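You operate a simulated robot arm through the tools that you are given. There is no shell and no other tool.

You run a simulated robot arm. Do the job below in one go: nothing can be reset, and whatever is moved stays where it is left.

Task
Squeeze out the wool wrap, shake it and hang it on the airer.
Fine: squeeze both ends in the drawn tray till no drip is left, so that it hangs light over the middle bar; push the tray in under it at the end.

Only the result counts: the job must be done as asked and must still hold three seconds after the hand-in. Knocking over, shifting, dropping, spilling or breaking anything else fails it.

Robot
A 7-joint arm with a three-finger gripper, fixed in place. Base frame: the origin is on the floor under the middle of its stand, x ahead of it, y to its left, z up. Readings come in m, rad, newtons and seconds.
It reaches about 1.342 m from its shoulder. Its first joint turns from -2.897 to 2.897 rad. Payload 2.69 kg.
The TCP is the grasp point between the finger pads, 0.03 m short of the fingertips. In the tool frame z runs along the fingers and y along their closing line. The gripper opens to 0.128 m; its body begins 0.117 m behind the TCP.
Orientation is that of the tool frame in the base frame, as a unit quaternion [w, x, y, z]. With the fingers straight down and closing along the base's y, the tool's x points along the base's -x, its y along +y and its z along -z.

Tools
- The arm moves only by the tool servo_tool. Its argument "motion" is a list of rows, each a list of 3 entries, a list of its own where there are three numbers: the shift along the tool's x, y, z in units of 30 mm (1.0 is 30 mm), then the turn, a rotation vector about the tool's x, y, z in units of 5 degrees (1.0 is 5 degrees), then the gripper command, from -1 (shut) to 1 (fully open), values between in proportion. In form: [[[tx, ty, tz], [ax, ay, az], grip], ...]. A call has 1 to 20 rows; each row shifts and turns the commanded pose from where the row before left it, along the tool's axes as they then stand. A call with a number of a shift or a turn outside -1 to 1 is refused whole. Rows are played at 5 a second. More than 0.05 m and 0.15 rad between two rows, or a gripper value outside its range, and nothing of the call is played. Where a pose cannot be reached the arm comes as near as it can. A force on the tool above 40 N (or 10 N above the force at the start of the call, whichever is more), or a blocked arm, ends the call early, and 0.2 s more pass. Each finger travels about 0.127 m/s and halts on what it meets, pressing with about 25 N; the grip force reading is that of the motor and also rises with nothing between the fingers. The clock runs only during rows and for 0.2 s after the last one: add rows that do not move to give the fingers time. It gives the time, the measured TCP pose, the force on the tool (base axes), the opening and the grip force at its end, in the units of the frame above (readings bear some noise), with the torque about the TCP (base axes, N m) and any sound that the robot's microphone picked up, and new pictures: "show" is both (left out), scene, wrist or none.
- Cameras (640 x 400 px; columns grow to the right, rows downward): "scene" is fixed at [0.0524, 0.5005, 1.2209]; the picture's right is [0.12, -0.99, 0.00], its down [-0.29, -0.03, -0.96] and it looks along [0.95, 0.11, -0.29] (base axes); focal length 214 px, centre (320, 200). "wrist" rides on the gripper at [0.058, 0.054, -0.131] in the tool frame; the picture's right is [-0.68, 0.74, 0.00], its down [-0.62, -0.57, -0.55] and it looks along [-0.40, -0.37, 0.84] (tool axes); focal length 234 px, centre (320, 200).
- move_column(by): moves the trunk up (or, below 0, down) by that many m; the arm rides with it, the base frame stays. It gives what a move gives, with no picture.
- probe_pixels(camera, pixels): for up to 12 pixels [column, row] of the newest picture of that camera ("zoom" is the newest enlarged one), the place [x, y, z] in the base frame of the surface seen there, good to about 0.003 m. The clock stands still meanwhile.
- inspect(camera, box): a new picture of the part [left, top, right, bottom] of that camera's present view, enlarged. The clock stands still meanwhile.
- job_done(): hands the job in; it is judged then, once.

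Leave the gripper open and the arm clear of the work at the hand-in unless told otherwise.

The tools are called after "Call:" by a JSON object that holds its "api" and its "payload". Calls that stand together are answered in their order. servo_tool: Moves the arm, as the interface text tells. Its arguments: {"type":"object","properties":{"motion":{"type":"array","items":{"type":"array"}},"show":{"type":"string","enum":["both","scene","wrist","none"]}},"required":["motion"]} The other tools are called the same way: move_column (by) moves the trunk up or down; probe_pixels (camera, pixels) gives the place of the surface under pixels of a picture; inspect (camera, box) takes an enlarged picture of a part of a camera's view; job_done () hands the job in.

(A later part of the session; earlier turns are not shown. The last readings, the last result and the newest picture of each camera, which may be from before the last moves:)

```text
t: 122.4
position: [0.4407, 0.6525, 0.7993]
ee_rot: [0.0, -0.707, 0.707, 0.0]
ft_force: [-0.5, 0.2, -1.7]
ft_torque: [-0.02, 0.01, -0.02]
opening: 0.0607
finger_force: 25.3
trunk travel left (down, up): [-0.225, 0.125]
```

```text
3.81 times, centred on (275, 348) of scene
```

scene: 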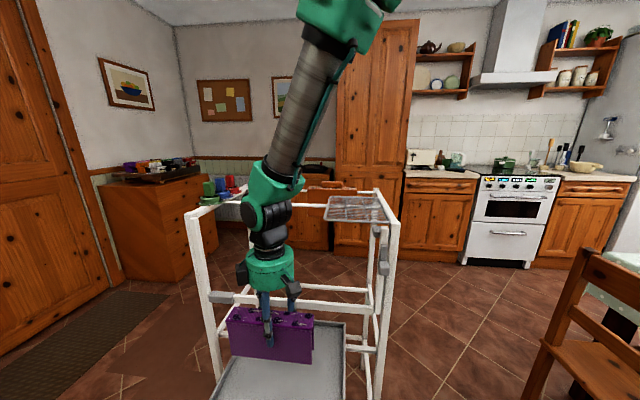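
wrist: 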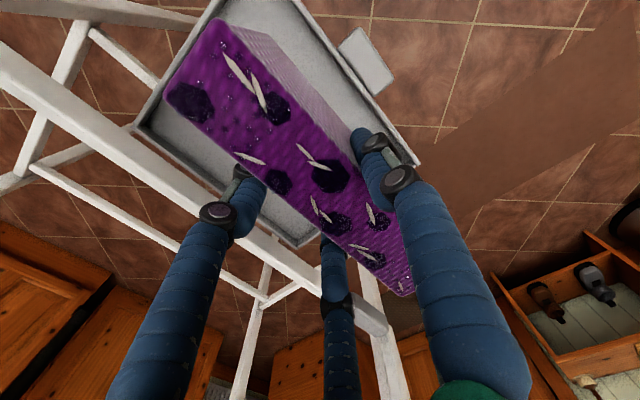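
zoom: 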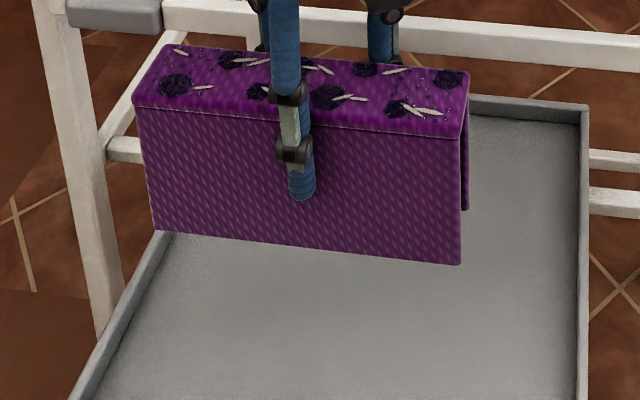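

Steady at about 2.3 N, no drops falling, tray floor clean: no drip left as far as can be seen, heard or weighed. Now I shake it over the tray: up-and-down strokes of 60 mm, then quick ones of 30 mm.

Call:
{"api": "servo_tool", "payload": {"motion": [[[0, 0, -1], [0, 0, 0], -1], [[0, 0, -1], [0, 0, 0], -1], [[0, 0, 1], [0, 0, 0], -1], [[0, 0, 1], [0, 0, 0], -1], [[0, 0, -1], [0, 0, 0], -1], [[0, 0, -1], [0, 0, 0], -1], [[0, 0, 1], [0, 0, 0], -1], [[0, 0, 1], [0, 0, 0], -1], [[0, 0, -1], [0, 0, 0], -1], [[0, 0, -1], [0, 0, 0], -1], [[0, 0, 1], [0, 0, 0], -1], [[0, 0, 1], [0, 0, 0], -1], [[0, 0, -1], [0, 0, 0], -1], [[0, 0, 1], [0, 0, 0], -1], [[0, 0, -1], [0, 0, 0], -1], [[0, 0, 1], [0, 0, 0], -1], [[0, 0, -1], [0, 0, 0], -1], [[0, 0, 1], [0, 0, 0], -1], [[0, 0, 0], [0, 0, 0], -1], [[0, 0, 0], [0, 0, 0], -1]], "show": "both"}}

Call:
{"api": "inspect", "payload": {"camera": "scene", "box": [215, 295, 335, 400]}}

Call:
{"api": "inspect", "payload": {"camera": "wrist", "box": [130, 0, 430, 310]}}

```text
t: 126.6
position: [0.4423, 0.6573, 0.7992]
ee_rot: [0.001, 0.708, -0.707, 0.0]
ft_force: [-0.3, 0.2, -1.6]
ft_torque: [-0.07, -0.02, -0.05]
opening: 0.0605
finger_force: 25.5
trunk travel left (down, up): [-0.225, 0.125]
```

scene: 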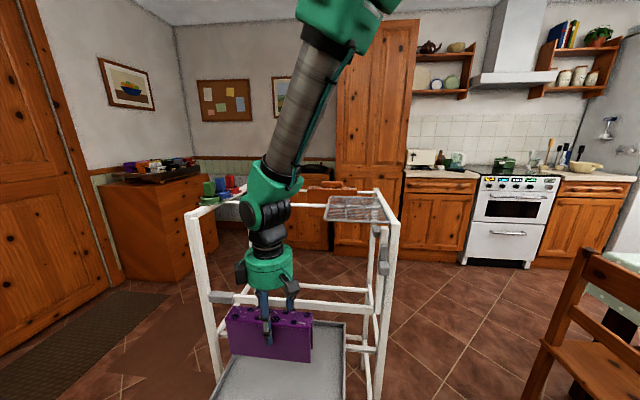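
wrist: 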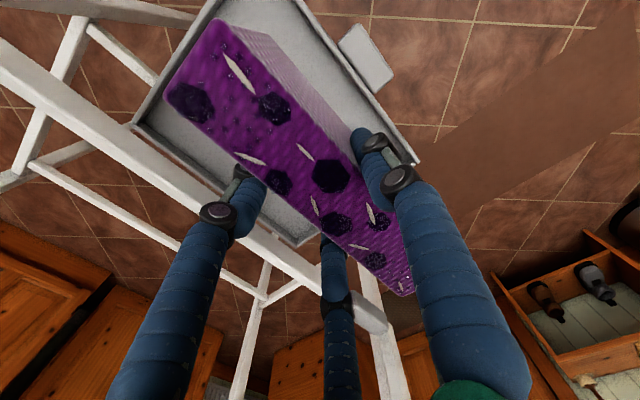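

```text
3.81 times, centred on (275, 348) of scene
```

zoom: 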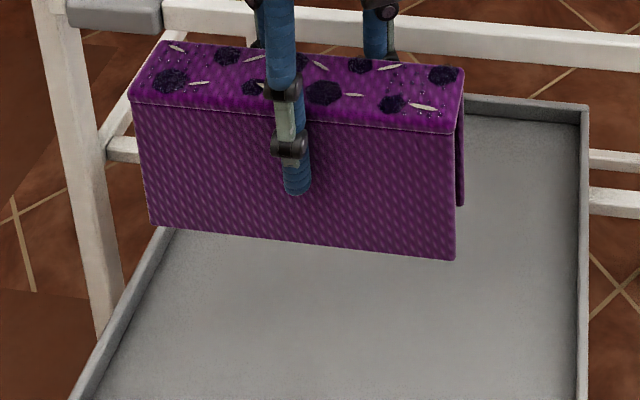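

```text
1.29 times, centred on (280, 155) of wrist
```

zoom: 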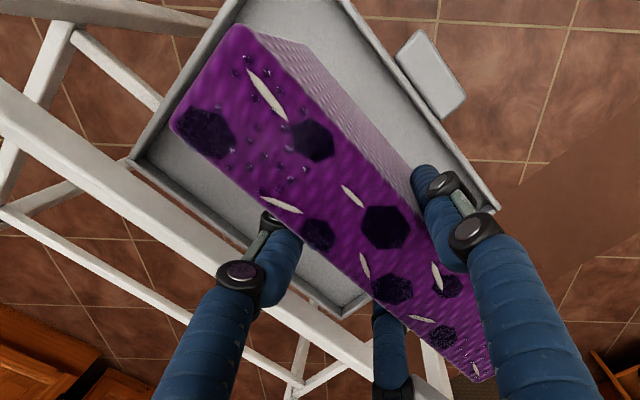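

The shake has a visible effect: about half of the pale slivers are gone (pairs became singles). So these marks do respond, and the drops at the ends should respond to a proper squeeze too. I check the drops closely now.

Call:
{"api": "inspect", "payload": {"camera": "wrist", "box": [150, 10, 310, 130]}}

Call:
{"api": "inspect", "payload": {"camera": "scene", "box": [225, 300, 265, 327]}}

Call:
{"api": "inspect", "payload": {"camera": "scene", "box": [275, 305, 315, 332]}}

```text
3.33 times, centred on (230, 70) of wrist
```

zoom: 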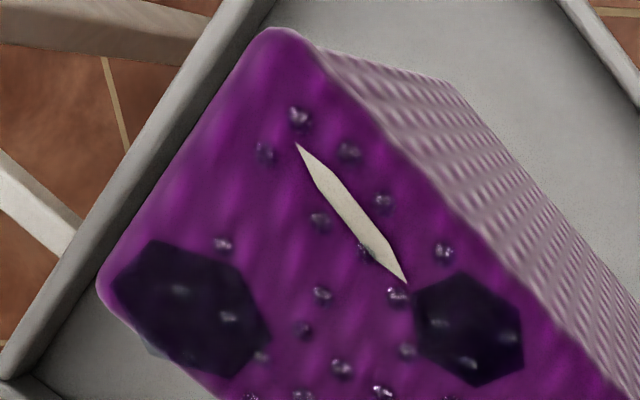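

```text
14.81 times, centred on (245, 314) of scene
```

zoom: 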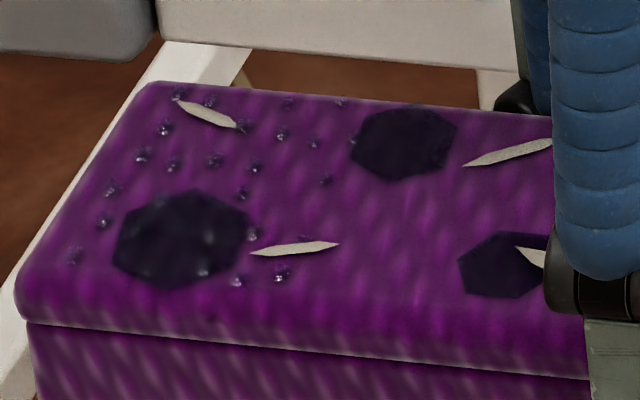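

```text
14.81 times, centred on (295, 318) of scene
```

zoom: 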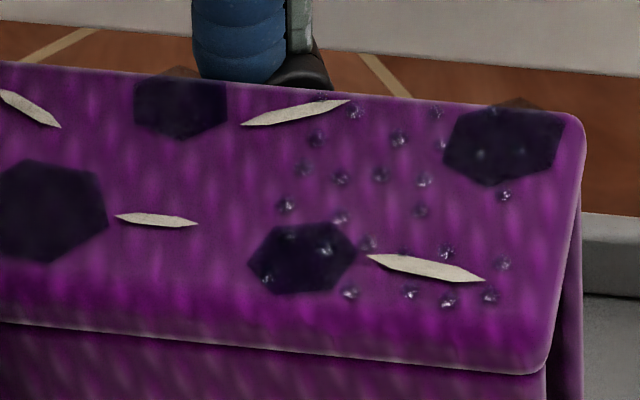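

The drops themselves are unchanged, so pinching isn't what presses water out; perhaps the ends must be pressed against the tray. I set the wrap down in the tray, then will press on the end zone from above with the closed hand. First: lower (TCP back to z ≈ 0.656) and release.

Call:
{"api": "servo_tool", "payload": {"motion": [[[0, 0, 0.9], [0, 0, 0], -1], [[0, 0, 0.9], [0, 0, 0], -1], [[0, 0, 0.9], [0, 0, 0], -1], [[0, 0, 0.9], [0, 0, 0], -1], [[0, 0, 0.6], [0, 0, 0], -1], [[0, 0, 0.3], [0, 0, 0], -1], [[0, 0, 0.12], [0, 0, 0], -1], [[0, 0, 0.08], [0, 0, 0], -1], [[0, 0, 0.05], [0, 0, 0], -1], [[0, 0, 0], [0, 0, 0], -1]], "show": "both"}}

```text
t: 128.8
position: [0.4434, 0.6545, 0.6568]
ee_rot: [0.0, -0.707, 0.708, 0.0]
ft_force: [-0.2, 0.3, -2.5]
ft_torque: [-0.05, -0.01, -0.01]
opening: 0.0609
finger_force: 25.1
trunk travel left (down, up): [-0.225, 0.125]
```

scene: 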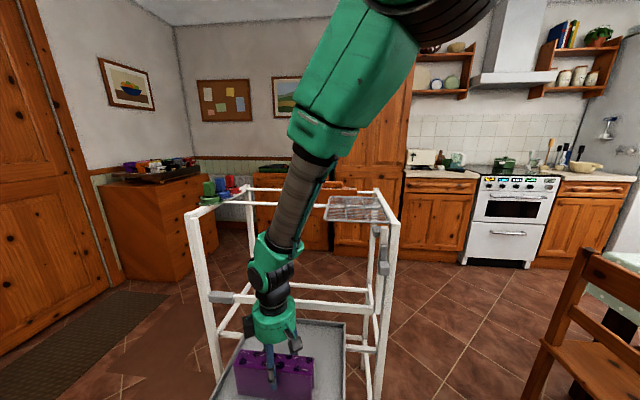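
wrist: 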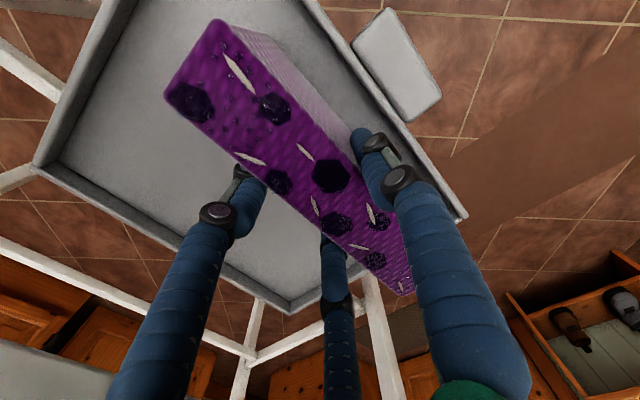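

Still carrying its weight (−2.5 N), so it's not quite down. I lower another few mm.

Call:
{"api": "servo_tool", "payload": {"motion": [[[0, 0, 0.06], [0, 0, 0], -1], [[0, 0, 0.06], [0, 0, 0], -1], [[0, 0, 0], [0, 0, 0], -1]], "show": "none"}}

```text
t: 129.8
position: [0.4455, 0.6581, 0.6574]
ee_rot: [-0.001, 0.707, -0.707, -0.001]
ft_force: [1.7, 0.0, 14.5]
ft_torque: [-1.55, 0.33, 0.16]
opening: 0.0608
finger_force: 25.1
trunk travel left (down, up): [-0.225, 0.125]
stopped in row 3: the force on the tool passed its limit at 41 N (the readings are from after the stop); the commanded pose is now the measured one
```

It touched down on its right corner first (torque −1.55 N·m: the wrap sits slightly tilted in the grip), pressing 14 N there. I look at the state before moving.

Call:
{"api": "inspect", "payload": {"camera": "scene", "box": [220, 335, 330, 400]}}

Call:
{"api": "inspect", "payload": {"camera": "wrist", "box": [150, 10, 310, 130]}}

```text
5.82 times, centred on (275, 368) of scene
```

zoom: 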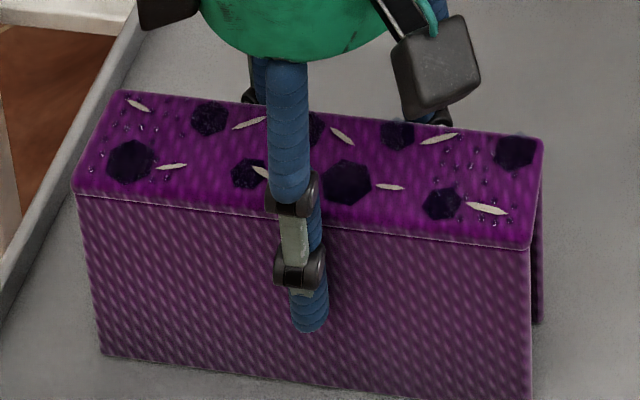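

```text
3.33 times, centred on (230, 70) of wrist
```

zoom: 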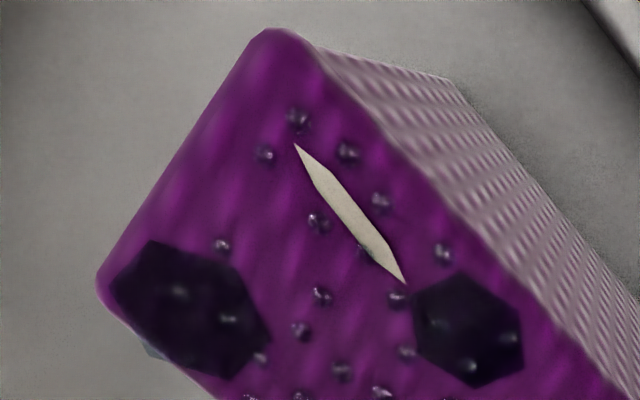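

Drops unaffected. I back off 2 mm to relieve the force and release it gently; it only has a millimetre or two to settle.

Call:
{"api": "servo_tool", "payload": {"motion": [[[0, 0, -0.06], [0, 0, 0], -1], [[0, 0, 0], [0, 0, 0], -1]], "show": "none"}}

Call:
{"api": "servo_tool", "payload": {"motion": [[[0, 0, 0], [0, 0, 0], -0.6], [[0, 0, 0], [0, 0, 0], -0.2], [[0, 0, 0], [0, 0, 0], 0.2], [[0, 0, 0], [0, 0, 0], 0.6], [[0, 0, 0], [0, 0, 0], 0.7], [[0, 0, 0], [0, 0, 0], 0.7]], "show": "both"}}

Call:
{"api": "inspect", "payload": {"camera": "scene", "box": [220, 335, 330, 400]}}

```text
t: 130.3
position: [0.4435, 0.6569, 0.6574]
ee_rot: [0.001, -0.706, 0.708, 0.0]
ft_force: [0.3, 3.7, 5.8]
ft_torque: [1.05, 0.09, -0.15]
opening: 0.0607
finger_force: 25.1
trunk travel left (down, up): [-0.225, 0.125]
```

```text
t: 131.8
position: [0.4436, 0.6563, 0.6557]
ee_rot: [0.001, -0.706, 0.708, 0.0]
ft_force: [0.1, -0.4, 0.7]
ft_torque: [-0.04, 0.04, 0.0]
opening: 0.1087
finger_force: 0.0
trunk travel left (down, up): [-0.225, 0.125]
```

scene: 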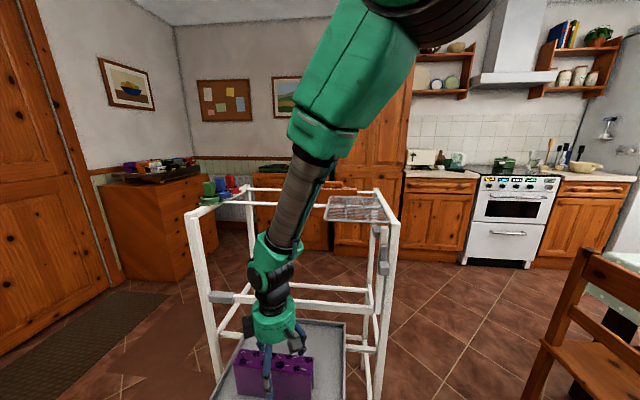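
wrist: 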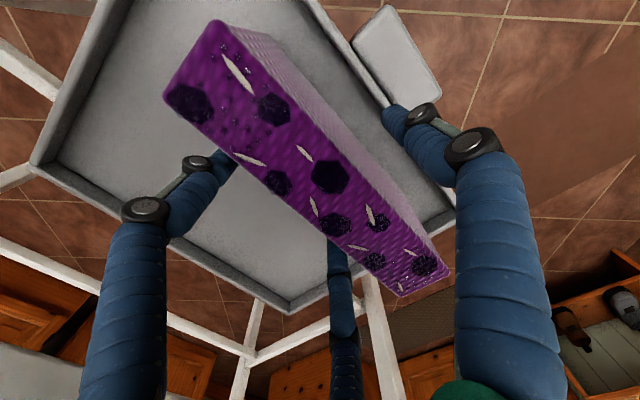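

```text
5.82 times, centred on (275, 368) of scene
```

zoom: 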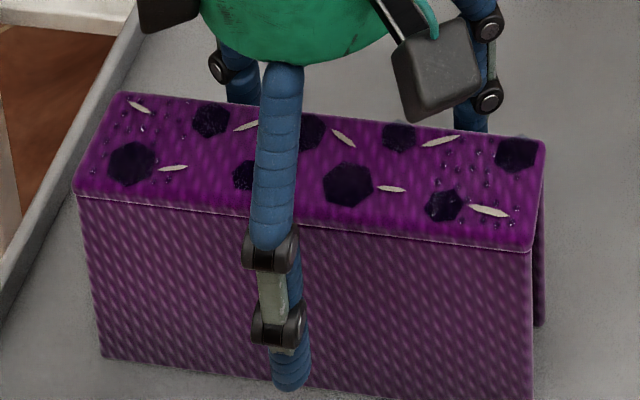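

Standing again. Now the press test: rise, close the fingers, and go above the left bead zone (y ≈ 0.725).

Call:
{"api": "servo_tool", "payload": {"motion": [[[0, 0, -1], [0, 0, 0], 0.7], [[0, 0, -1], [0, 0, 0], 0.7], [[0, 0, -1], [0, 0, 0], 0.7], [[-0.8, 0.25, -0.5], [0, 0, 0], 0.0], [[-0.8, 0, 0], [0, 0, 0], -0.6], [[-0.7, 0, 0], [0, 0, 0], -1], [[0, 0, 0], [0, 0, 0], -1], [[0, 0, 0], [0, 0, 0], -1]], "show": "both"}}

Call:
{"api": "probe_pixels", "payload": {"camera": "scene", "pixels": [[245, 385], [270, 385], [300, 390], [285, 375], [280, 356], [255, 353], [240, 366], [308, 362]]}}

```text
t: 133.6
position: [0.4379, 0.7264, 0.7621]
ee_rot: [0.001, -0.707, 0.708, 0.0]
ft_force: [1.0, 0.3, -0.2]
ft_torque: [0.02, 0.0, -0.03]
opening: 0.0021
finger_force: 25.6
trunk travel left (down, up): [-0.225, 0.125]
```

scene: 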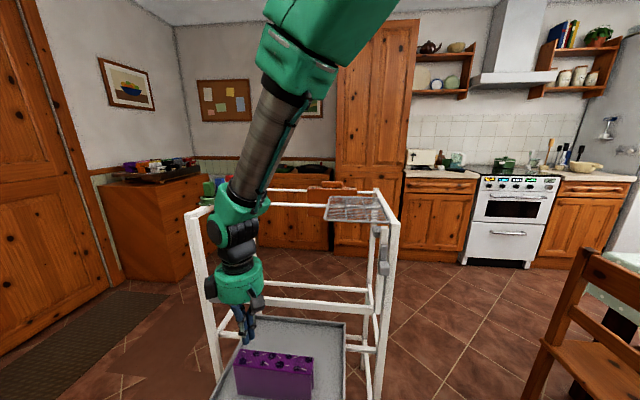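
wrist: 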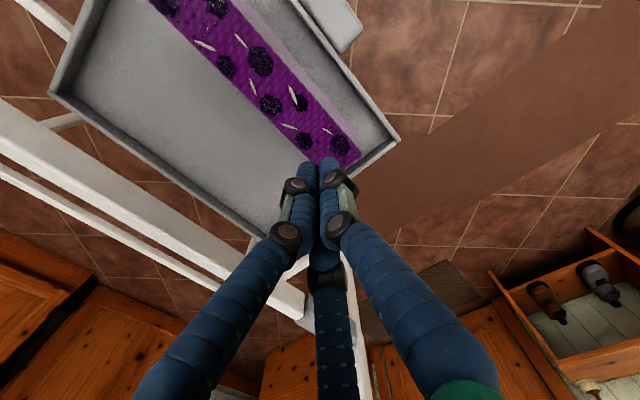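

```text
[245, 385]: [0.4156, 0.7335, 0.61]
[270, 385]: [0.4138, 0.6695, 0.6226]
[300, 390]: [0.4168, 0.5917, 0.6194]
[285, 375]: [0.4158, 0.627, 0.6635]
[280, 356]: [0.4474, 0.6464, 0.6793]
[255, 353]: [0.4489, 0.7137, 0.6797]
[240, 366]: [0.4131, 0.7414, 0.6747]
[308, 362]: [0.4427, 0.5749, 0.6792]
```

Closed fist above the zone. I lower to just above contact, then press in small steps.

Call:
{"api": "servo_tool", "payload": {"motion": [[[0, 0.1, 0.8], [0, 0, 0], -1], [[0, 0, 0.7], [0, 0, 0], -1], [[0, 0, 0.07], [0, 0, 0], -1], [[0, 0, 0.07], [0, 0, 0], -1], [[0, 0, 0.07], [0, 0, 0], -1], [[0, 0, 0], [0, 0, 0], -1]], "show": "none"}}

Call:
{"api": "servo_tool", "payload": {"motion": [[[0, 0, 0.05], [0, 0, 0], -1], [[0, 0, 0], [0, 0, 0], -1]], "show": "none"}}

```text
t: 134.9
position: [0.4337, 0.7259, 0.7096]
ee_rot: [0.0, -0.707, 0.707, 0.001]
ft_force: [0.5, 0.0, -0.3]
ft_torque: [-0.02, 0.03, -0.01]
opening: 0.002
finger_force: 24.7
trunk travel left (down, up): [-0.225, 0.125]
```

```text
t: 135.6
position: [0.4337, 0.7265, 0.7092]
ee_rot: [0.001, -0.707, 0.708, 0.001]
ft_force: [0.5, -0.4, 0.8]
ft_torque: [0.0, 0.0, -0.02]
opening: 0.0023
finger_force: 25.3
trunk travel left (down, up): [-0.225, 0.125]
```

Just at contact. I go on by about 1 mm at a time.

Call:
{"api": "servo_tool", "payload": {"motion": [[[0, 0, 0.035], [0, 0, 0], -1], [[0, 0, 0], [0, 0, 0], -1]], "show": "none"}}

Call:
{"api": "servo_tool", "payload": {"motion": [[[0, 0, 0.035], [0, 0, 0], -1], [[0, 0, 0], [0, 0, 0], -1]], "show": "none"}}

Call:
{"api": "servo_tool", "payload": {"motion": [[[0, 0, 0.03], [0, 0, 0], -1], [[0, 0, 0], [0, 0, 0], -1]], "show": "both"}}

```text
t: 136.2
position: [0.4332, 0.7267, 0.7087]
ee_rot: [0.001, -0.707, 0.708, 0.001]
ft_force: [0.2, -0.2, 0.0]
ft_torque: [0.01, 0.0, -0.03]
opening: 0.002
finger_force: 25.4
trunk travel left (down, up): [-0.225, 0.125]
```

```text
t: 136.8
position: [0.4322, 0.7258, 0.7066]
ee_rot: [0.001, -0.707, 0.708, 0.001]
ft_force: [0.4, 0.2, 0.2]
ft_torque: [0.03, 0.02, -0.02]
opening: 0.002
finger_force: 25.2
trunk travel left (down, up): [-0.225, 0.125]
```

```text
t: 137.3
position: [0.4337, 0.7248, 0.7065]
ee_rot: [0.0, -0.706, 0.708, 0.0]
ft_force: [0.1, 0.0, 0.2]
ft_torque: [0.02, -0.01, 0.0]
opening: 0.0025
finger_force: 25.3
trunk travel left (down, up): [-0.225, 0.125]
```

scene: 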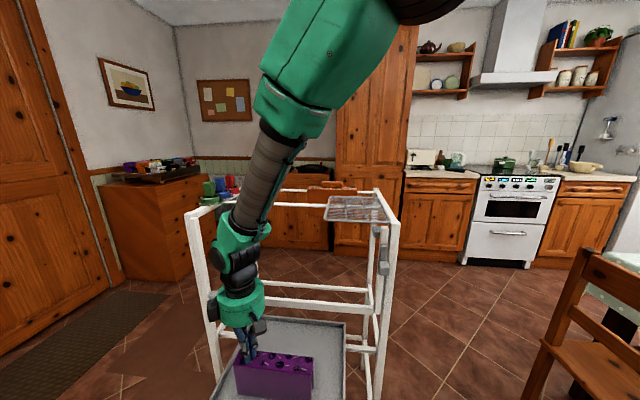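
wrist: 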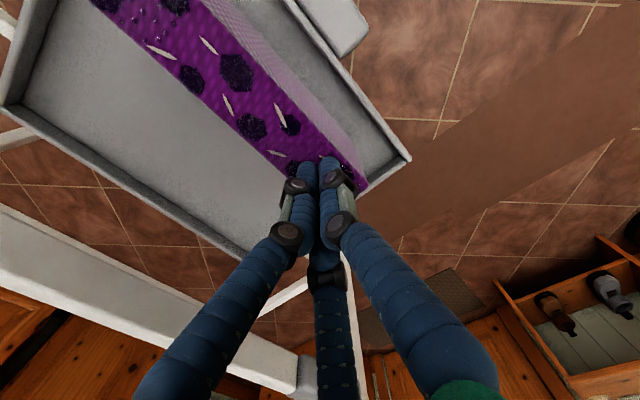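

Not touching yet. I continue with 1.5 mm steps.

Call:
{"api": "servo_tool", "payload": {"motion": [[[0, 0, 0.05], [0, 0, 0], -1], [[0, 0, 0], [0, 0, 0], -1]], "show": "none"}}

Call:
{"api": "servo_tool", "payload": {"motion": [[[0, 0, 0.05], [0, 0, 0], -1], [[0, 0, 0], [0, 0, 0], -1]], "show": "none"}}

Call:
{"api": "servo_tool", "payload": {"motion": [[[0, 0, 0.05], [0, 0, 0], -1], [[0, 0, 0], [0, 0, 0], -1]], "show": "none"}}

Call:
{"api": "servo_tool", "payload": {"motion": [[[0, 0, 0.05], [0, 0, 0], -1], [[0, 0, 0], [0, 0, 0], -1]], "show": "none"}}

```text
t: 137.9
position: [0.4326, 0.7253, 0.7049]
ee_rot: [0.001, -0.706, 0.708, 0.0]
ft_force: [-0.4, -3.5, 8.0]
ft_torque: [-0.15, 0.0, 0.04]
opening: 0.0059
finger_force: 25.2
trunk travel left (down, up): [-0.225, 0.125]
```

```text
t: 138.6
position: [0.4334, 0.725, 0.7044]
ee_rot: [0.002, -0.706, 0.708, 0.001]
ft_force: [-2.0, -5.4, 19.1]
ft_torque: [-0.23, 0.13, 0.0]
opening: 0.0061
finger_force: 25.2
trunk travel left (down, up): [-0.225, 0.125]
```

```text
t: 139.2
position: [0.434, 0.7256, 0.705]
ee_rot: [0.002, -0.707, 0.708, 0.001]
ft_force: [-0.7, -8.8, 31.5]
ft_torque: [-0.33, 0.09, 0.03]
opening: 0.0062
finger_force: 25.3
trunk travel left (down, up): [-0.225, 0.125]
```

```text
t: 139.6
position: [0.4358, 0.7285, 0.7049]
ee_rot: [0.004, -0.706, 0.708, 0.001]
ft_force: [1.6, 0.0, 11.6]
ft_torque: [-0.12, 0.01, 0.0]
opening: 0.006
finger_force: 25.5
trunk travel left (down, up): [-0.225, 0.125]
stopped in row 2: the force on the tool passed its limit at 44 N (the readings are from after the stop); the commanded pose is now the measured one
```

Pressed up to ~40 N briefly, now 11.6 N. I look at the left drops.

Call:
{"api": "inspect", "payload": {"camera": "scene", "box": [220, 335, 330, 400]}}

Call:
{"api": "inspect", "payload": {"camera": "wrist", "box": [260, 110, 400, 200]}}

```text
5.82 times, centred on (275, 368) of scene
```

zoom: 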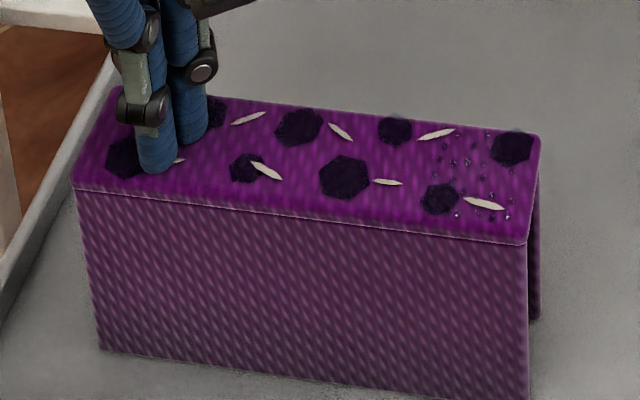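

```text
4.44 times, centred on (330, 155) of wrist
```

zoom: 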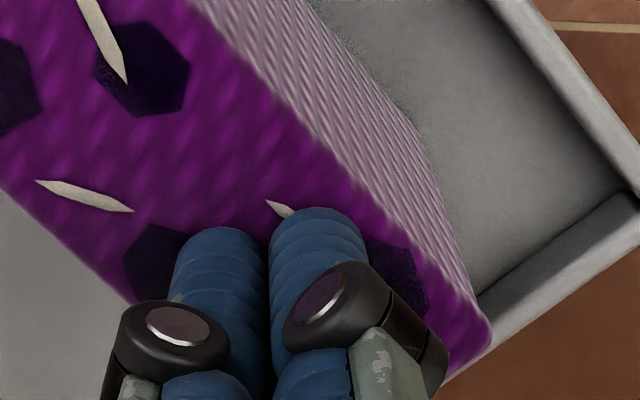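

The drops on the left end have vanished — pressing the end against the tray is the squeeze that works. I lift the hand and verify.

Call:
{"api": "servo_tool", "payload": {"motion": [[[0, 0, -0.3], [0, 0, 0], -1], [[0, 0, -0.9], [0, 0, 0], -1], [[0, 0, -0.9], [0, 0, 0], -1], [[0, 0, 0], [0, 0, 0], -1]], "show": "both"}}

Call:
{"api": "inspect", "payload": {"camera": "scene", "box": [230, 340, 275, 372]}}

Call:
{"api": "inspect", "payload": {"camera": "wrist", "box": [220, 60, 400, 200]}}

Call:
{"api": "inspect", "payload": {"camera": "scene", "box": [275, 345, 320, 377]}}

```text
t: 140.6
position: [0.4319, 0.7275, 0.7625]
ee_rot: [0.002, -0.706, 0.708, 0.001]
ft_force: [-0.3, -0.3, 0.9]
ft_torque: [0.02, -0.01, -0.03]
opening: 0.0022
finger_force: 24.9
trunk travel left (down, up): [-0.225, 0.125]
```

scene: 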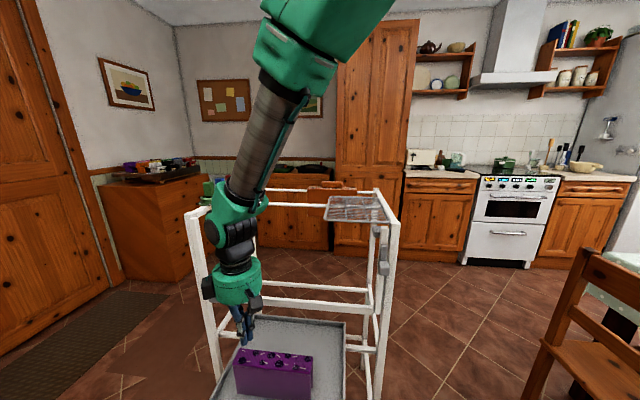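
wrist: 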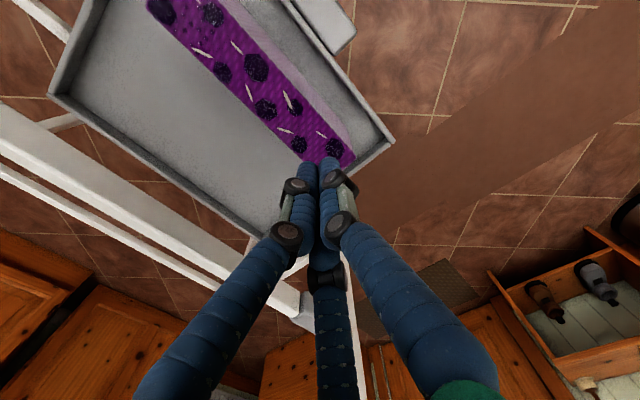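

```text
12.50 times, centred on (252, 356) of scene
```

zoom: 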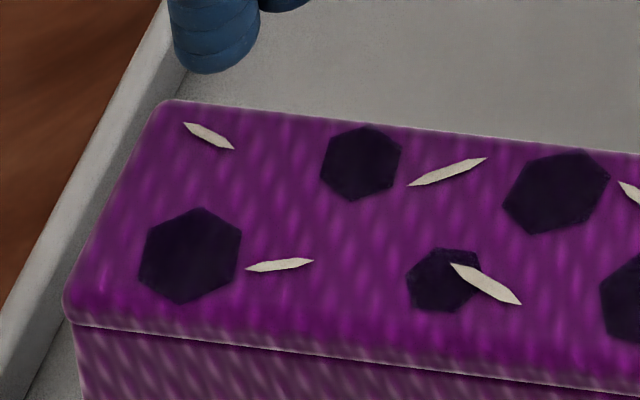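

```text
2.86 times, centred on (310, 130) of wrist
```

zoom: 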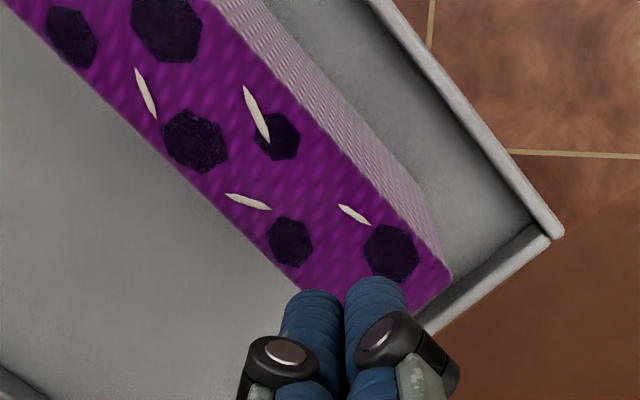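

```text
12.50 times, centred on (298, 361) of scene
```

zoom: 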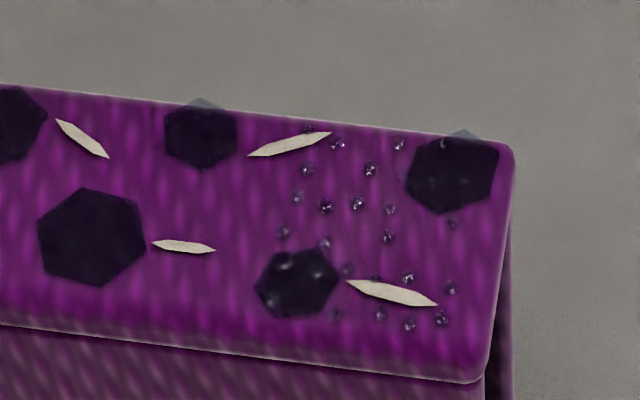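

All drops on the left end are gone. Now the right end: I move over y ≈ 0.588 and press the same way.

Call:
{"api": "servo_tool", "payload": {"motion": [[[0.93, -0.08, 0], [0, 0, 0], -1], [[0.93, 0, 0], [0, 0, 0], -1], [[0.93, 0, 0], [0, 0, 0], -1], [[0.93, 0, 0], [0, 0, 0], -1], [[0.93, 0, 0], [0, 0, 0], -1], [[0, 0, 0], [0, 0, 0], -1], [[0, 0, 0.9], [0, 0, 0], -1], [[0, 0, 0.85], [0, 0, 0], -1], [[0, 0, 0], [0, 0, 0], -1]], "show": "both"}}

Call:
{"api": "inspect", "payload": {"camera": "scene", "box": [225, 325, 335, 400]}}

```text
t: 142.6
position: [0.4343, 0.5895, 0.7138]
ee_rot: [0.002, -0.707, 0.708, 0.001]
ft_force: [0.0, 0.3, -0.3]
ft_torque: [0.0, 0.01, 0.01]
opening: 0.0022
finger_force: 24.8
trunk travel left (down, up): [-0.225, 0.125]
```

scene: 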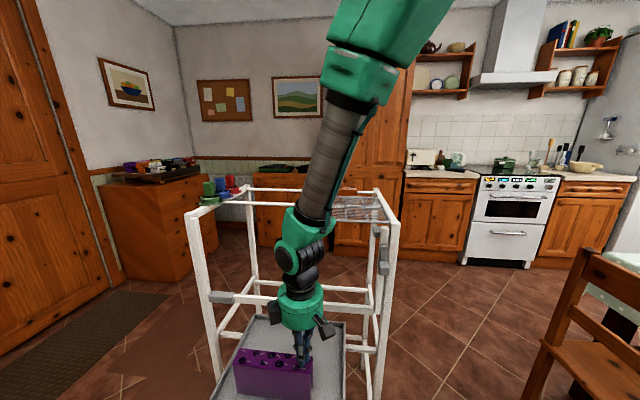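
wrist: 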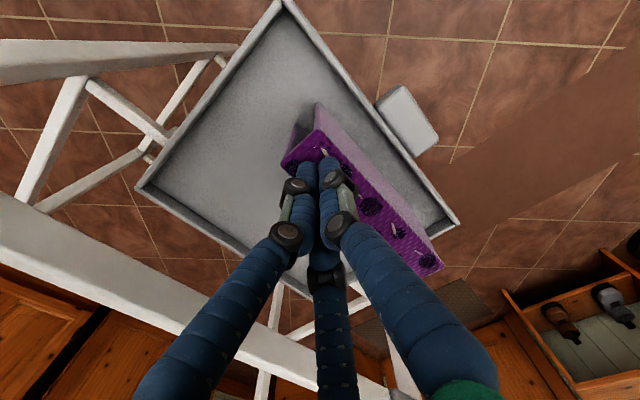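

```text
5.33 times, centred on (280, 362) of scene
```

zoom: 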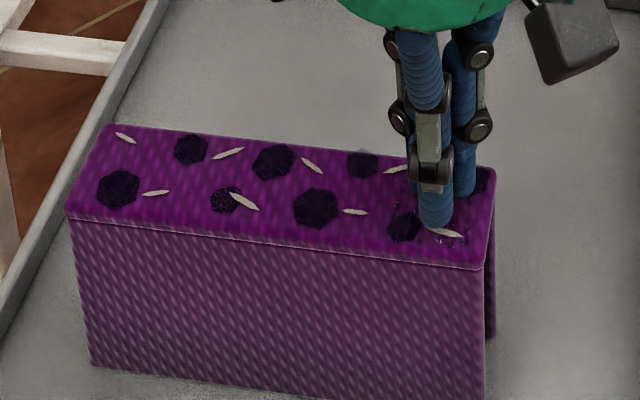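

The fist is right above the right bead zone. I press in small steps up to about 20–30 N.

Call:
{"api": "servo_tool", "payload": {"motion": [[[0, 0, 0.1], [0, 0, 0], -1], [[0, 0, 0.1], [0, 0, 0], -1], [[0, 0, 0.05], [0, 0, 0], -1], [[0, 0, 0], [0, 0, 0], -1]], "show": "none"}}

Call:
{"api": "servo_tool", "payload": {"motion": [[[0, 0, 0.05], [0, 0, 0], -1], [[0, 0, 0], [0, 0, 0], -1]], "show": "none"}}

Call:
{"api": "servo_tool", "payload": {"motion": [[[0, 0, 0.04], [0, 0, 0], -1], [[0, 0, 0], [0, 0, 0], -1]], "show": "none"}}

```text
t: 143.6
position: [0.4361, 0.5883, 0.7058]
ee_rot: [0.002, -0.707, 0.707, 0.0]
ft_force: [-0.1, -0.6, 0.3]
ft_torque: [0.02, 0.0, 0.01]
opening: 0.0023
finger_force: 25.0
trunk travel left (down, up): [-0.225, 0.125]
```

```text
t: 144.2
position: [0.4351, 0.5875, 0.7051]
ee_rot: [0.002, -0.707, 0.708, 0.0]
ft_force: [-0.4, -6.1, 17.2]
ft_torque: [-0.3, 0.07, 0.08]
opening: 0.0059
finger_force: 25.6
trunk travel left (down, up): [-0.225, 0.125]
```

```text
t: 144.8
position: [0.437, 0.5882, 0.7051]
ee_rot: [0.003, -0.707, 0.708, 0.001]
ft_force: [-0.7, -5.6, 25.8]
ft_torque: [-0.23, 0.05, -0.03]
opening: 0.0061
finger_force: 24.6
trunk travel left (down, up): [-0.225, 0.125]
```

Pressing with about 26 N now. I hold it for a second and check the drops.

Call:
{"api": "servo_tool", "payload": {"motion": [[[0, 0, 0], [0, 0, 0], -1], [[0, 0, 0], [0, 0, 0], -1], [[0, 0, 0], [0, 0, 0], -1], [[0, 0, 0], [0, 0, 0], -1], [[0, 0, 0], [0, 0, 0], -1], [[0, 0, 0], [0, 0, 0], -1]], "show": "both"}}

Call:
{"api": "inspect", "payload": {"camera": "scene", "box": [270, 340, 325, 380]}}

Call:
{"api": "inspect", "payload": {"camera": "wrist", "box": [260, 90, 420, 200]}}

```text
t: 146.2
position: [0.4362, 0.5875, 0.7037]
ee_rot: [0.003, -0.707, 0.707, 0.001]
ft_force: [-0.6, 1.1, 32.1]
ft_torque: [-0.06, 0.08, 0.01]
opening: 0.006
finger_force: 24.6
trunk travel left (down, up): [-0.225, 0.125]
```

scene: 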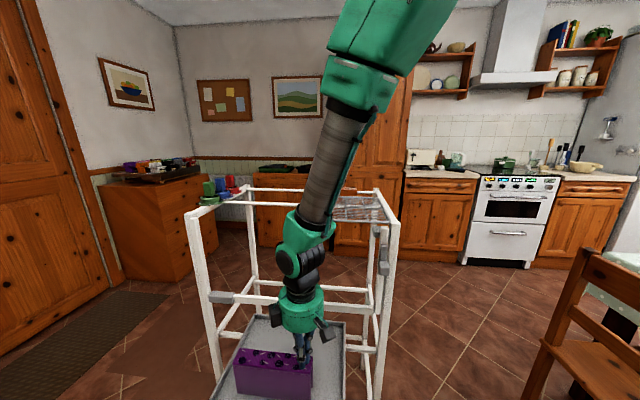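
wrist: 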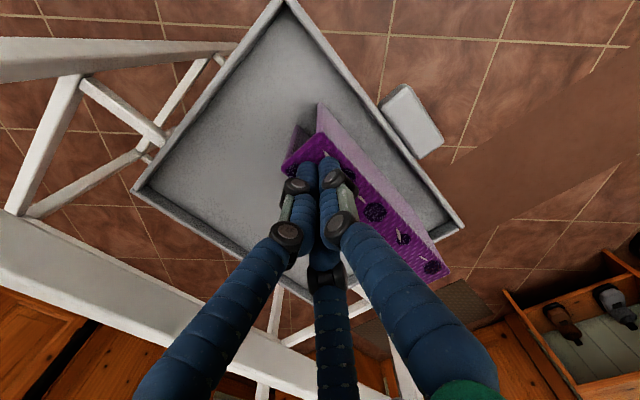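

```text
10.00 times, centred on (298, 360) of scene
```

zoom: 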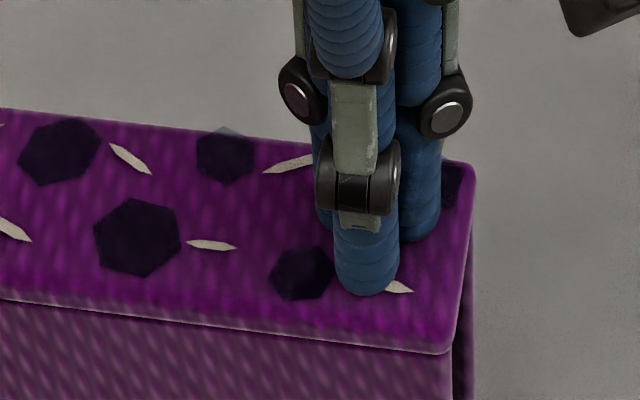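

```text
3.64 times, centred on (340, 145) of wrist
```

zoom: 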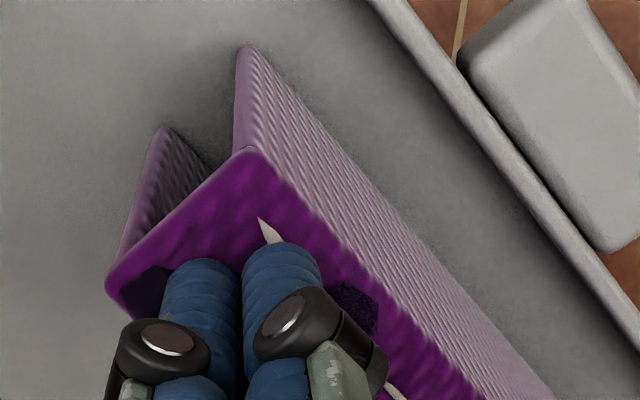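

Drops on the right end are gone too. I lift off, then take the wrap by its middle to weigh and shake again.

Call:
{"api": "servo_tool", "payload": {"motion": [[[0, 0, -0.2], [0, 0, 0], -1], [[0, 0, -0.9], [0, 0, 0], -1], [[0, 0, -0.9], [0, 0, 0], -1], [[0, 0, -0.4], [0, 0, 0], 0.0], [[-0.75, 0, 0], [0, 0, 0], 0.7], [[-0.75, 0, 0], [0, 0, 0], 0.7], [[-0.7, 0, 0], [0, 0, 0], 0.7], [[0, 0, 0], [0, 0, 0], 0.7]], "show": "both"}}

Call:
{"api": "inspect", "payload": {"camera": "scene", "box": [225, 325, 335, 400]}}

Call:
{"api": "probe_pixels", "payload": {"camera": "scene", "pixels": [[245, 385], [270, 385], [300, 390], [285, 375], [280, 356], [255, 353], [240, 366], [308, 362]]}}

Call:
{"api": "probe_pixels", "payload": {"camera": "wrist", "pixels": [[240, 60], [255, 50], [300, 100], [320, 120], [360, 190], [345, 170], [290, 80], [330, 150]]}}

```text
t: 148.0
position: [0.4345, 0.6517, 0.7763]
ee_rot: [0.001, -0.707, 0.707, 0.001]
ft_force: [-0.5, 0.4, -0.3]
ft_torque: [0.01, 0.01, 0.0]
opening: 0.1086
finger_force: 0.0
trunk travel left (down, up): [-0.225, 0.125]
```

scene: 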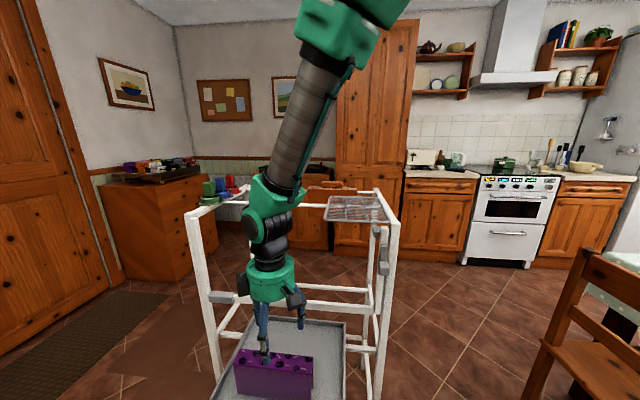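
wrist: 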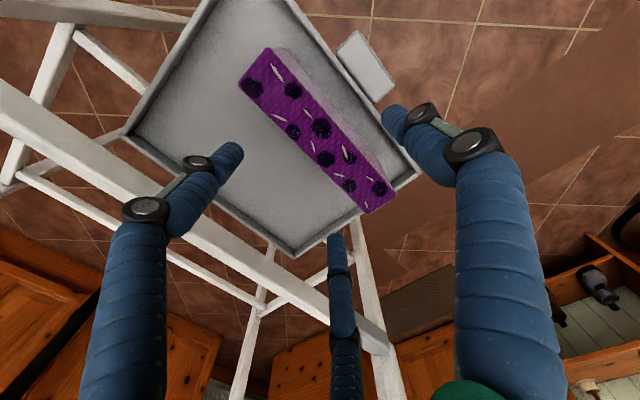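

```text
5.33 times, centred on (280, 362) of scene
```

zoom: 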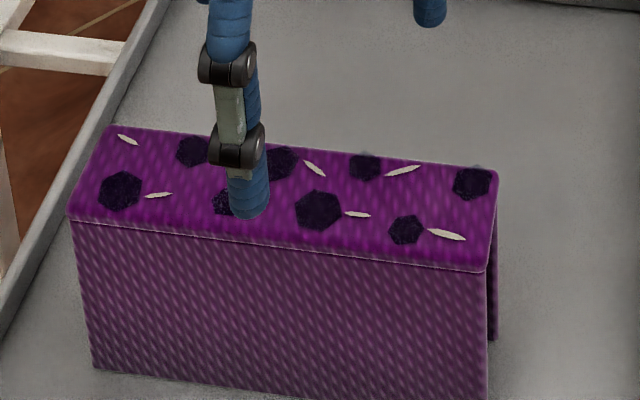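

```text
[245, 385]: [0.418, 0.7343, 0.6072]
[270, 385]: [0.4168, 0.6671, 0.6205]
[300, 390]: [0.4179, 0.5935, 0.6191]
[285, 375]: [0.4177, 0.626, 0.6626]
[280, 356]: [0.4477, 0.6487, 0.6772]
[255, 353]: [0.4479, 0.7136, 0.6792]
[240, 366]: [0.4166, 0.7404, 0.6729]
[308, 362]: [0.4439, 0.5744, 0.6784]
```

```text
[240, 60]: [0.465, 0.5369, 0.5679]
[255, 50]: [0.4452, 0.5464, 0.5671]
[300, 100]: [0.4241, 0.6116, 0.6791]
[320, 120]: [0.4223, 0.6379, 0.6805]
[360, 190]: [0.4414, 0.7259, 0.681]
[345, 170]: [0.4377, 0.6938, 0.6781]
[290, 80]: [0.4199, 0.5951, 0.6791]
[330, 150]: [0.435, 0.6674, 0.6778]
```

Both ends are free of drops. I grip the middle again (x +9 mm, y +3 mm) and lift to weigh it.

Call:
{"api": "servo_tool", "payload": {"motion": [[[-0.1, -0.3, 0.6], [0, 0, 0], 0.7], [[0, 0, 0.9], [0, 0, 0], 0.7], [[0, 0, 0.9], [0, 0, 0], 0.7], [[0, 0, 0.9], [0, 0, 0], 0.7], [[0, 0, 0.72], [0, 0, 0], 0.7], [[0, 0, 0], [0, 0, 0], 0.4], [[0, 0, 0], [0, 0, 0], 0.1], [[0, 0, 0], [0, 0, 0], -0.1], [[0, 0, 0], [0, 0, 0], -0.4], [[0, 0, 0], [0, 0, 0], -1], [[0, 0, 0], [0, 0, 0], -1], [[0, 0, 0], [0, 0, 0], -1], [[0, 0, -0.5], [0, 0, 0], -1], [[0, 0, -0.7], [0, 0, 0], -1], [[0, 0, -0.9], [0, 0, 0], -1], [[0, 0, -0.9], [0, 0, 0], -1], [[0, 0, -0.9], [0, 0, 0], -1], [[0, 0, -0.9], [0, 0, 0], -1], [[0, 0, 0], [0, 0, 0], -1], [[0, 0, 0], [0, 0, 0], -1]], "show": "none"}}

Call:
{"api": "servo_tool", "payload": {"motion": [[[0, 0, 0], [0, 0, 0], -1]], "show": "none"}}

Call:
{"api": "servo_tool", "payload": {"motion": [[[0, 0, 0], [0, 0, 0], -1]], "show": "none"}}

Call:
{"api": "servo_tool", "payload": {"motion": [[[0, 0, 0], [0, 0, 0], -1]], "show": "none"}}

Call:
{"api": "servo_tool", "payload": {"motion": [[[0, 0, 0], [0, 0, 0], -1]], "show": "both"}}

```text
t: 152.2
position: [0.4473, 0.6584, 0.7976]
ee_rot: [0.001, -0.707, 0.707, 0.0]
ft_force: [0.4, 0.1, -2.6]
ft_torque: [-0.04, -0.01, -0.03]
opening: 0.0609
finger_force: 24.9
trunk travel left (down, up): [-0.225, 0.125]
```

```text
t: 152.6
position: [0.4462, 0.6582, 0.7966]
ee_rot: [0.002, -0.707, 0.707, 0.0]
ft_force: [-1.4, 0.7, -1.0]
ft_torque: [-0.04, 0.0, -0.01]
opening: 0.0608
finger_force: 24.9
trunk travel left (down, up): [-0.225, 0.125]
```

```text
t: 153.0
position: [0.4462, 0.6578, 0.7978]
ee_rot: [0.002, -0.707, 0.708, 0.001]
ft_force: [0.3, 0.3, -2.9]
ft_torque: [-0.02, -0.04, 0.01]
opening: 0.061
finger_force: 24.9
trunk travel left (down, up): [-0.225, 0.125]
```

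```text
t: 153.4
position: [0.4456, 0.6579, 0.7978]
ee_rot: [0.002, -0.706, 0.708, 0.001]
ft_force: [0.5, -0.8, -1.4]
ft_torque: [-0.02, -0.03, 0.0]
opening: 0.0609
finger_force: 25.3
trunk travel left (down, up): [-0.225, 0.125]
```

```text
t: 153.8
position: [0.4461, 0.6562, 0.7972]
ee_rot: [0.002, -0.706, 0.708, 0.0]
ft_force: [0.1, -0.3, -1.8]
ft_torque: [0.0, -0.04, 0.0]
opening: 0.0605
finger_force: 24.7
trunk travel left (down, up): [-0.225, 0.125]
```

scene: 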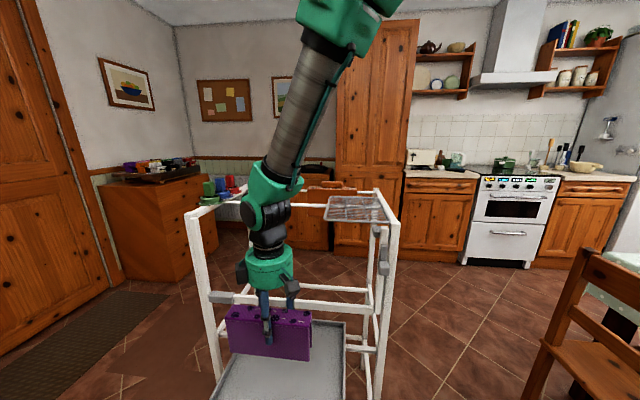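
wrist: 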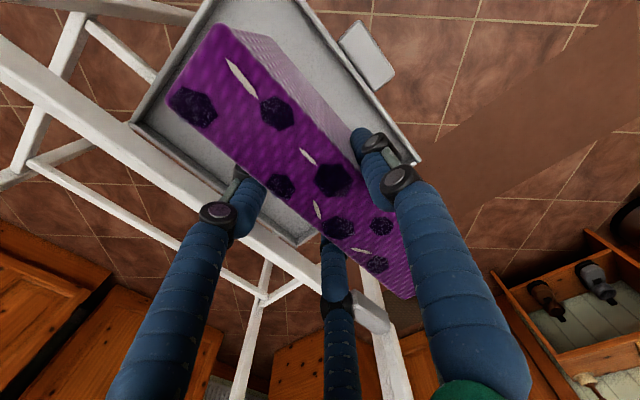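

Drops gone, and the weight now averages about 1.9 N. The slivers are thinning out as it moves. I shake again over the tray with full 60 mm strokes.

Call:
{"api": "servo_tool", "payload": {"motion": [[[0, 0, -1], [0, 0, 0], -1], [[0, 0, -1], [0, 0, 0], -1], [[0, 0, 1], [0, 0, 0], -1], [[0, 0, 1], [0, 0, 0], -1], [[0, 0, -1], [0, 0, 0], -1], [[0, 0, -1], [0, 0, 0], -1], [[0, 0, 1], [0, 0, 0], -1], [[0, 0, 1], [0, 0, 0], -1], [[0, 0, -1], [0, 0, 0], -1], [[0, 0, -1], [0, 0, 0], -1], [[0, 0, 1], [0, 0, 0], -1], [[0, 0, 1], [0, 0, 0], -1], [[0, 0, -1], [0, 0, 0], -1], [[0, 0, -1], [0, 0, 0], -1], [[0, 0, 1], [0, 0, 0], -1], [[0, 0, 1], [0, 0, 0], -1], [[0, 0, 0], [0, 0, 0], -1], [[0, 0, 0], [0, 0, 0], -1]], "show": "both"}}

Call:
{"api": "inspect", "payload": {"camera": "scene", "box": [215, 295, 335, 400]}}

Call:
{"api": "inspect", "payload": {"camera": "wrist", "box": [150, 10, 430, 310]}}

```text
t: 157.6
position: [0.4468, 0.6557, 0.7973]
ee_rot: [0.001, -0.707, 0.707, 0.0]
ft_force: [-0.2, 0.3, -2.5]
ft_torque: [0.0, 0.0, 0.02]
opening: 0.0608
finger_force: 24.9
trunk travel left (down, up): [-0.225, 0.125]
```

scene: 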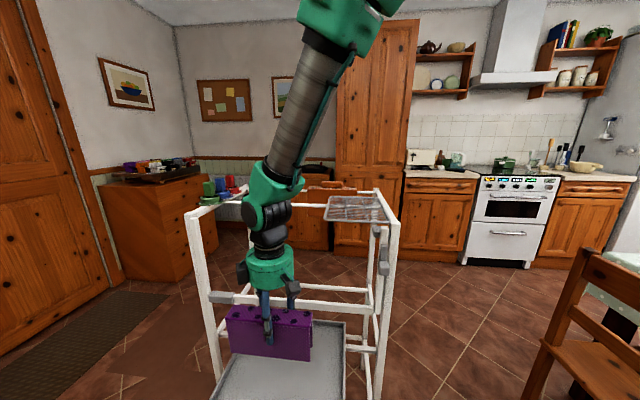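
wrist: 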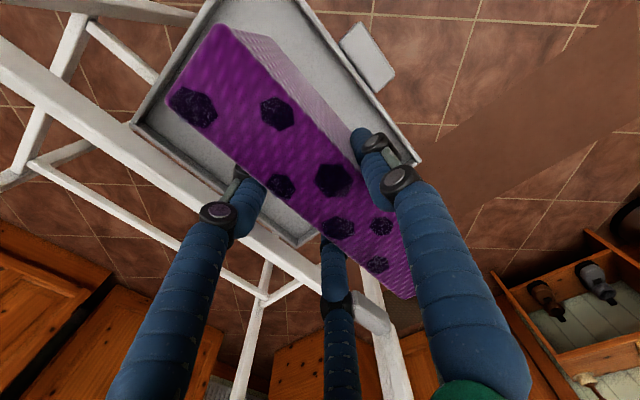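

```text
3.81 times, centred on (275, 348) of scene
```

zoom: 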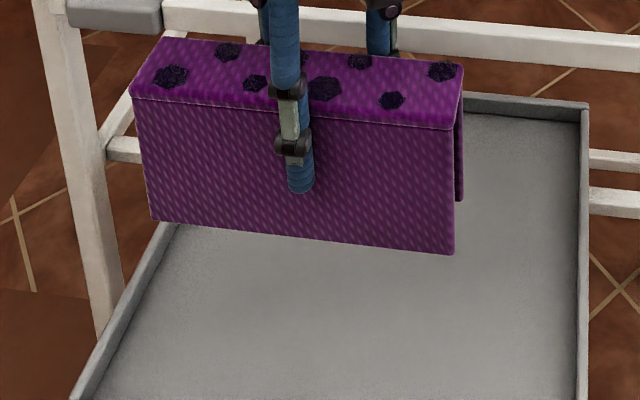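

```text
1.33 times, centred on (290, 160) of wrist
```

zoom: 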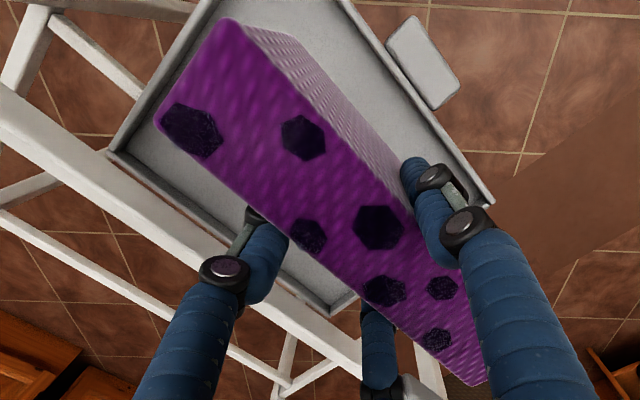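

All slivers are gone, and all drops too; only the woven spot pattern remains (the orange cloth has the same). Next: hang it. I measure how the wrap sits in the hand.

Call:
{"api": "probe_pixels", "payload": {"camera": "scene", "pixels": [[235, 330], [250, 345], [290, 350], [305, 350], [245, 312], [300, 315], [240, 307], [310, 313], [308, 358], [232, 350], [311, 335], [312, 345]]}}

Call:
{"api": "probe_pixels", "payload": {"camera": "wrist", "pixels": [[175, 95], [220, 35], [200, 120], [250, 60], [240, 160], [300, 90], [320, 240], [370, 150], [395, 290], [265, 55], [310, 95], [345, 120]]}}

```text
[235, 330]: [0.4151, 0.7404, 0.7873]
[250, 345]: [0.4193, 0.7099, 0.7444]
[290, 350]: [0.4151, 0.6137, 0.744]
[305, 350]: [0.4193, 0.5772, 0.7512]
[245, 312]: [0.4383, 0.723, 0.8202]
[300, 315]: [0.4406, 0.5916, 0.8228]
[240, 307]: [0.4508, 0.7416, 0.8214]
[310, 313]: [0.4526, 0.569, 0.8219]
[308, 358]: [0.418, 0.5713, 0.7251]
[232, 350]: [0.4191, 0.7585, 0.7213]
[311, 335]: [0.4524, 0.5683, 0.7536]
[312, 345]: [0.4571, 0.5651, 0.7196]
```

```text
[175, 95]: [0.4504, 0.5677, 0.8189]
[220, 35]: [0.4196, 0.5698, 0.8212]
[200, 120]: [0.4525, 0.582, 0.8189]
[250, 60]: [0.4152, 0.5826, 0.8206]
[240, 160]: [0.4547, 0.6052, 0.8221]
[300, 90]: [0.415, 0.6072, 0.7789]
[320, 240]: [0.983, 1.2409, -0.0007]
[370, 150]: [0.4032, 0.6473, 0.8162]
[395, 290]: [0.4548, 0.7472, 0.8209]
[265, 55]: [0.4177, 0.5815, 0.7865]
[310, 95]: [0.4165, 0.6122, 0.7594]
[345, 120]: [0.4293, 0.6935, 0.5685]
```

The wrap is level: centre about 10.5 mm toward the robot from the TCP, top 23.5 mm above it. I lift it straight up to z ≈ 1.16, still over the tray side, clear of the frame.

Call:
{"api": "servo_tool", "payload": {"motion": [[[0, 0, -0.5], [0, 0, 0], -1], [[0, 0, -0.9], [0, 0, 0], -1], [[0, 0, -0.95], [0, 0, 0], -1], [[0, 0, -0.95], [0, 0, 0], -1], [[0, 0, -0.95], [0, 0, 0], -1], [[0, 0, -0.95], [0, 0, 0], -1], [[0, 0, -0.95], [0, 0, 0], -1], [[0, 0, -0.95], [0, 0, 0], -1], [[0, 0, -0.95], [0, 0, 0], -1], [[0, 0, -0.95], [0, 0, 0], -1], [[0, 0, -0.95], [0, 0, 0], -1], [[0, 0, -0.95], [0, 0, 0], -1], [[0, 0, -0.9], [0, 0, 0], -1], [[0, 0, -0.4], [0, 0, 0], -1], [[0, 0, 0], [0, 0, 0], -1]], "show": "both"}}

```text
t: 160.8
position: [0.4448, 0.6541, 1.1633]
ee_rot: [0.002, -0.706, 0.708, 0.0]
ft_force: [-0.9, 0.5, -3.4]
ft_torque: [-0.01, -0.05, -0.01]
opening: 0.0607
finger_force: 24.9
trunk travel left (down, up): [-0.225, 0.125]
```

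scene: 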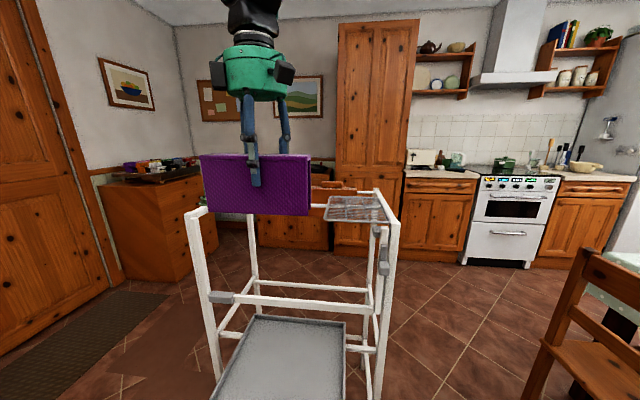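
wrist: 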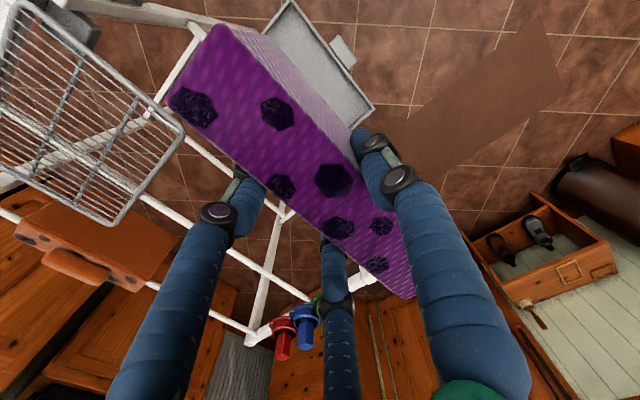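

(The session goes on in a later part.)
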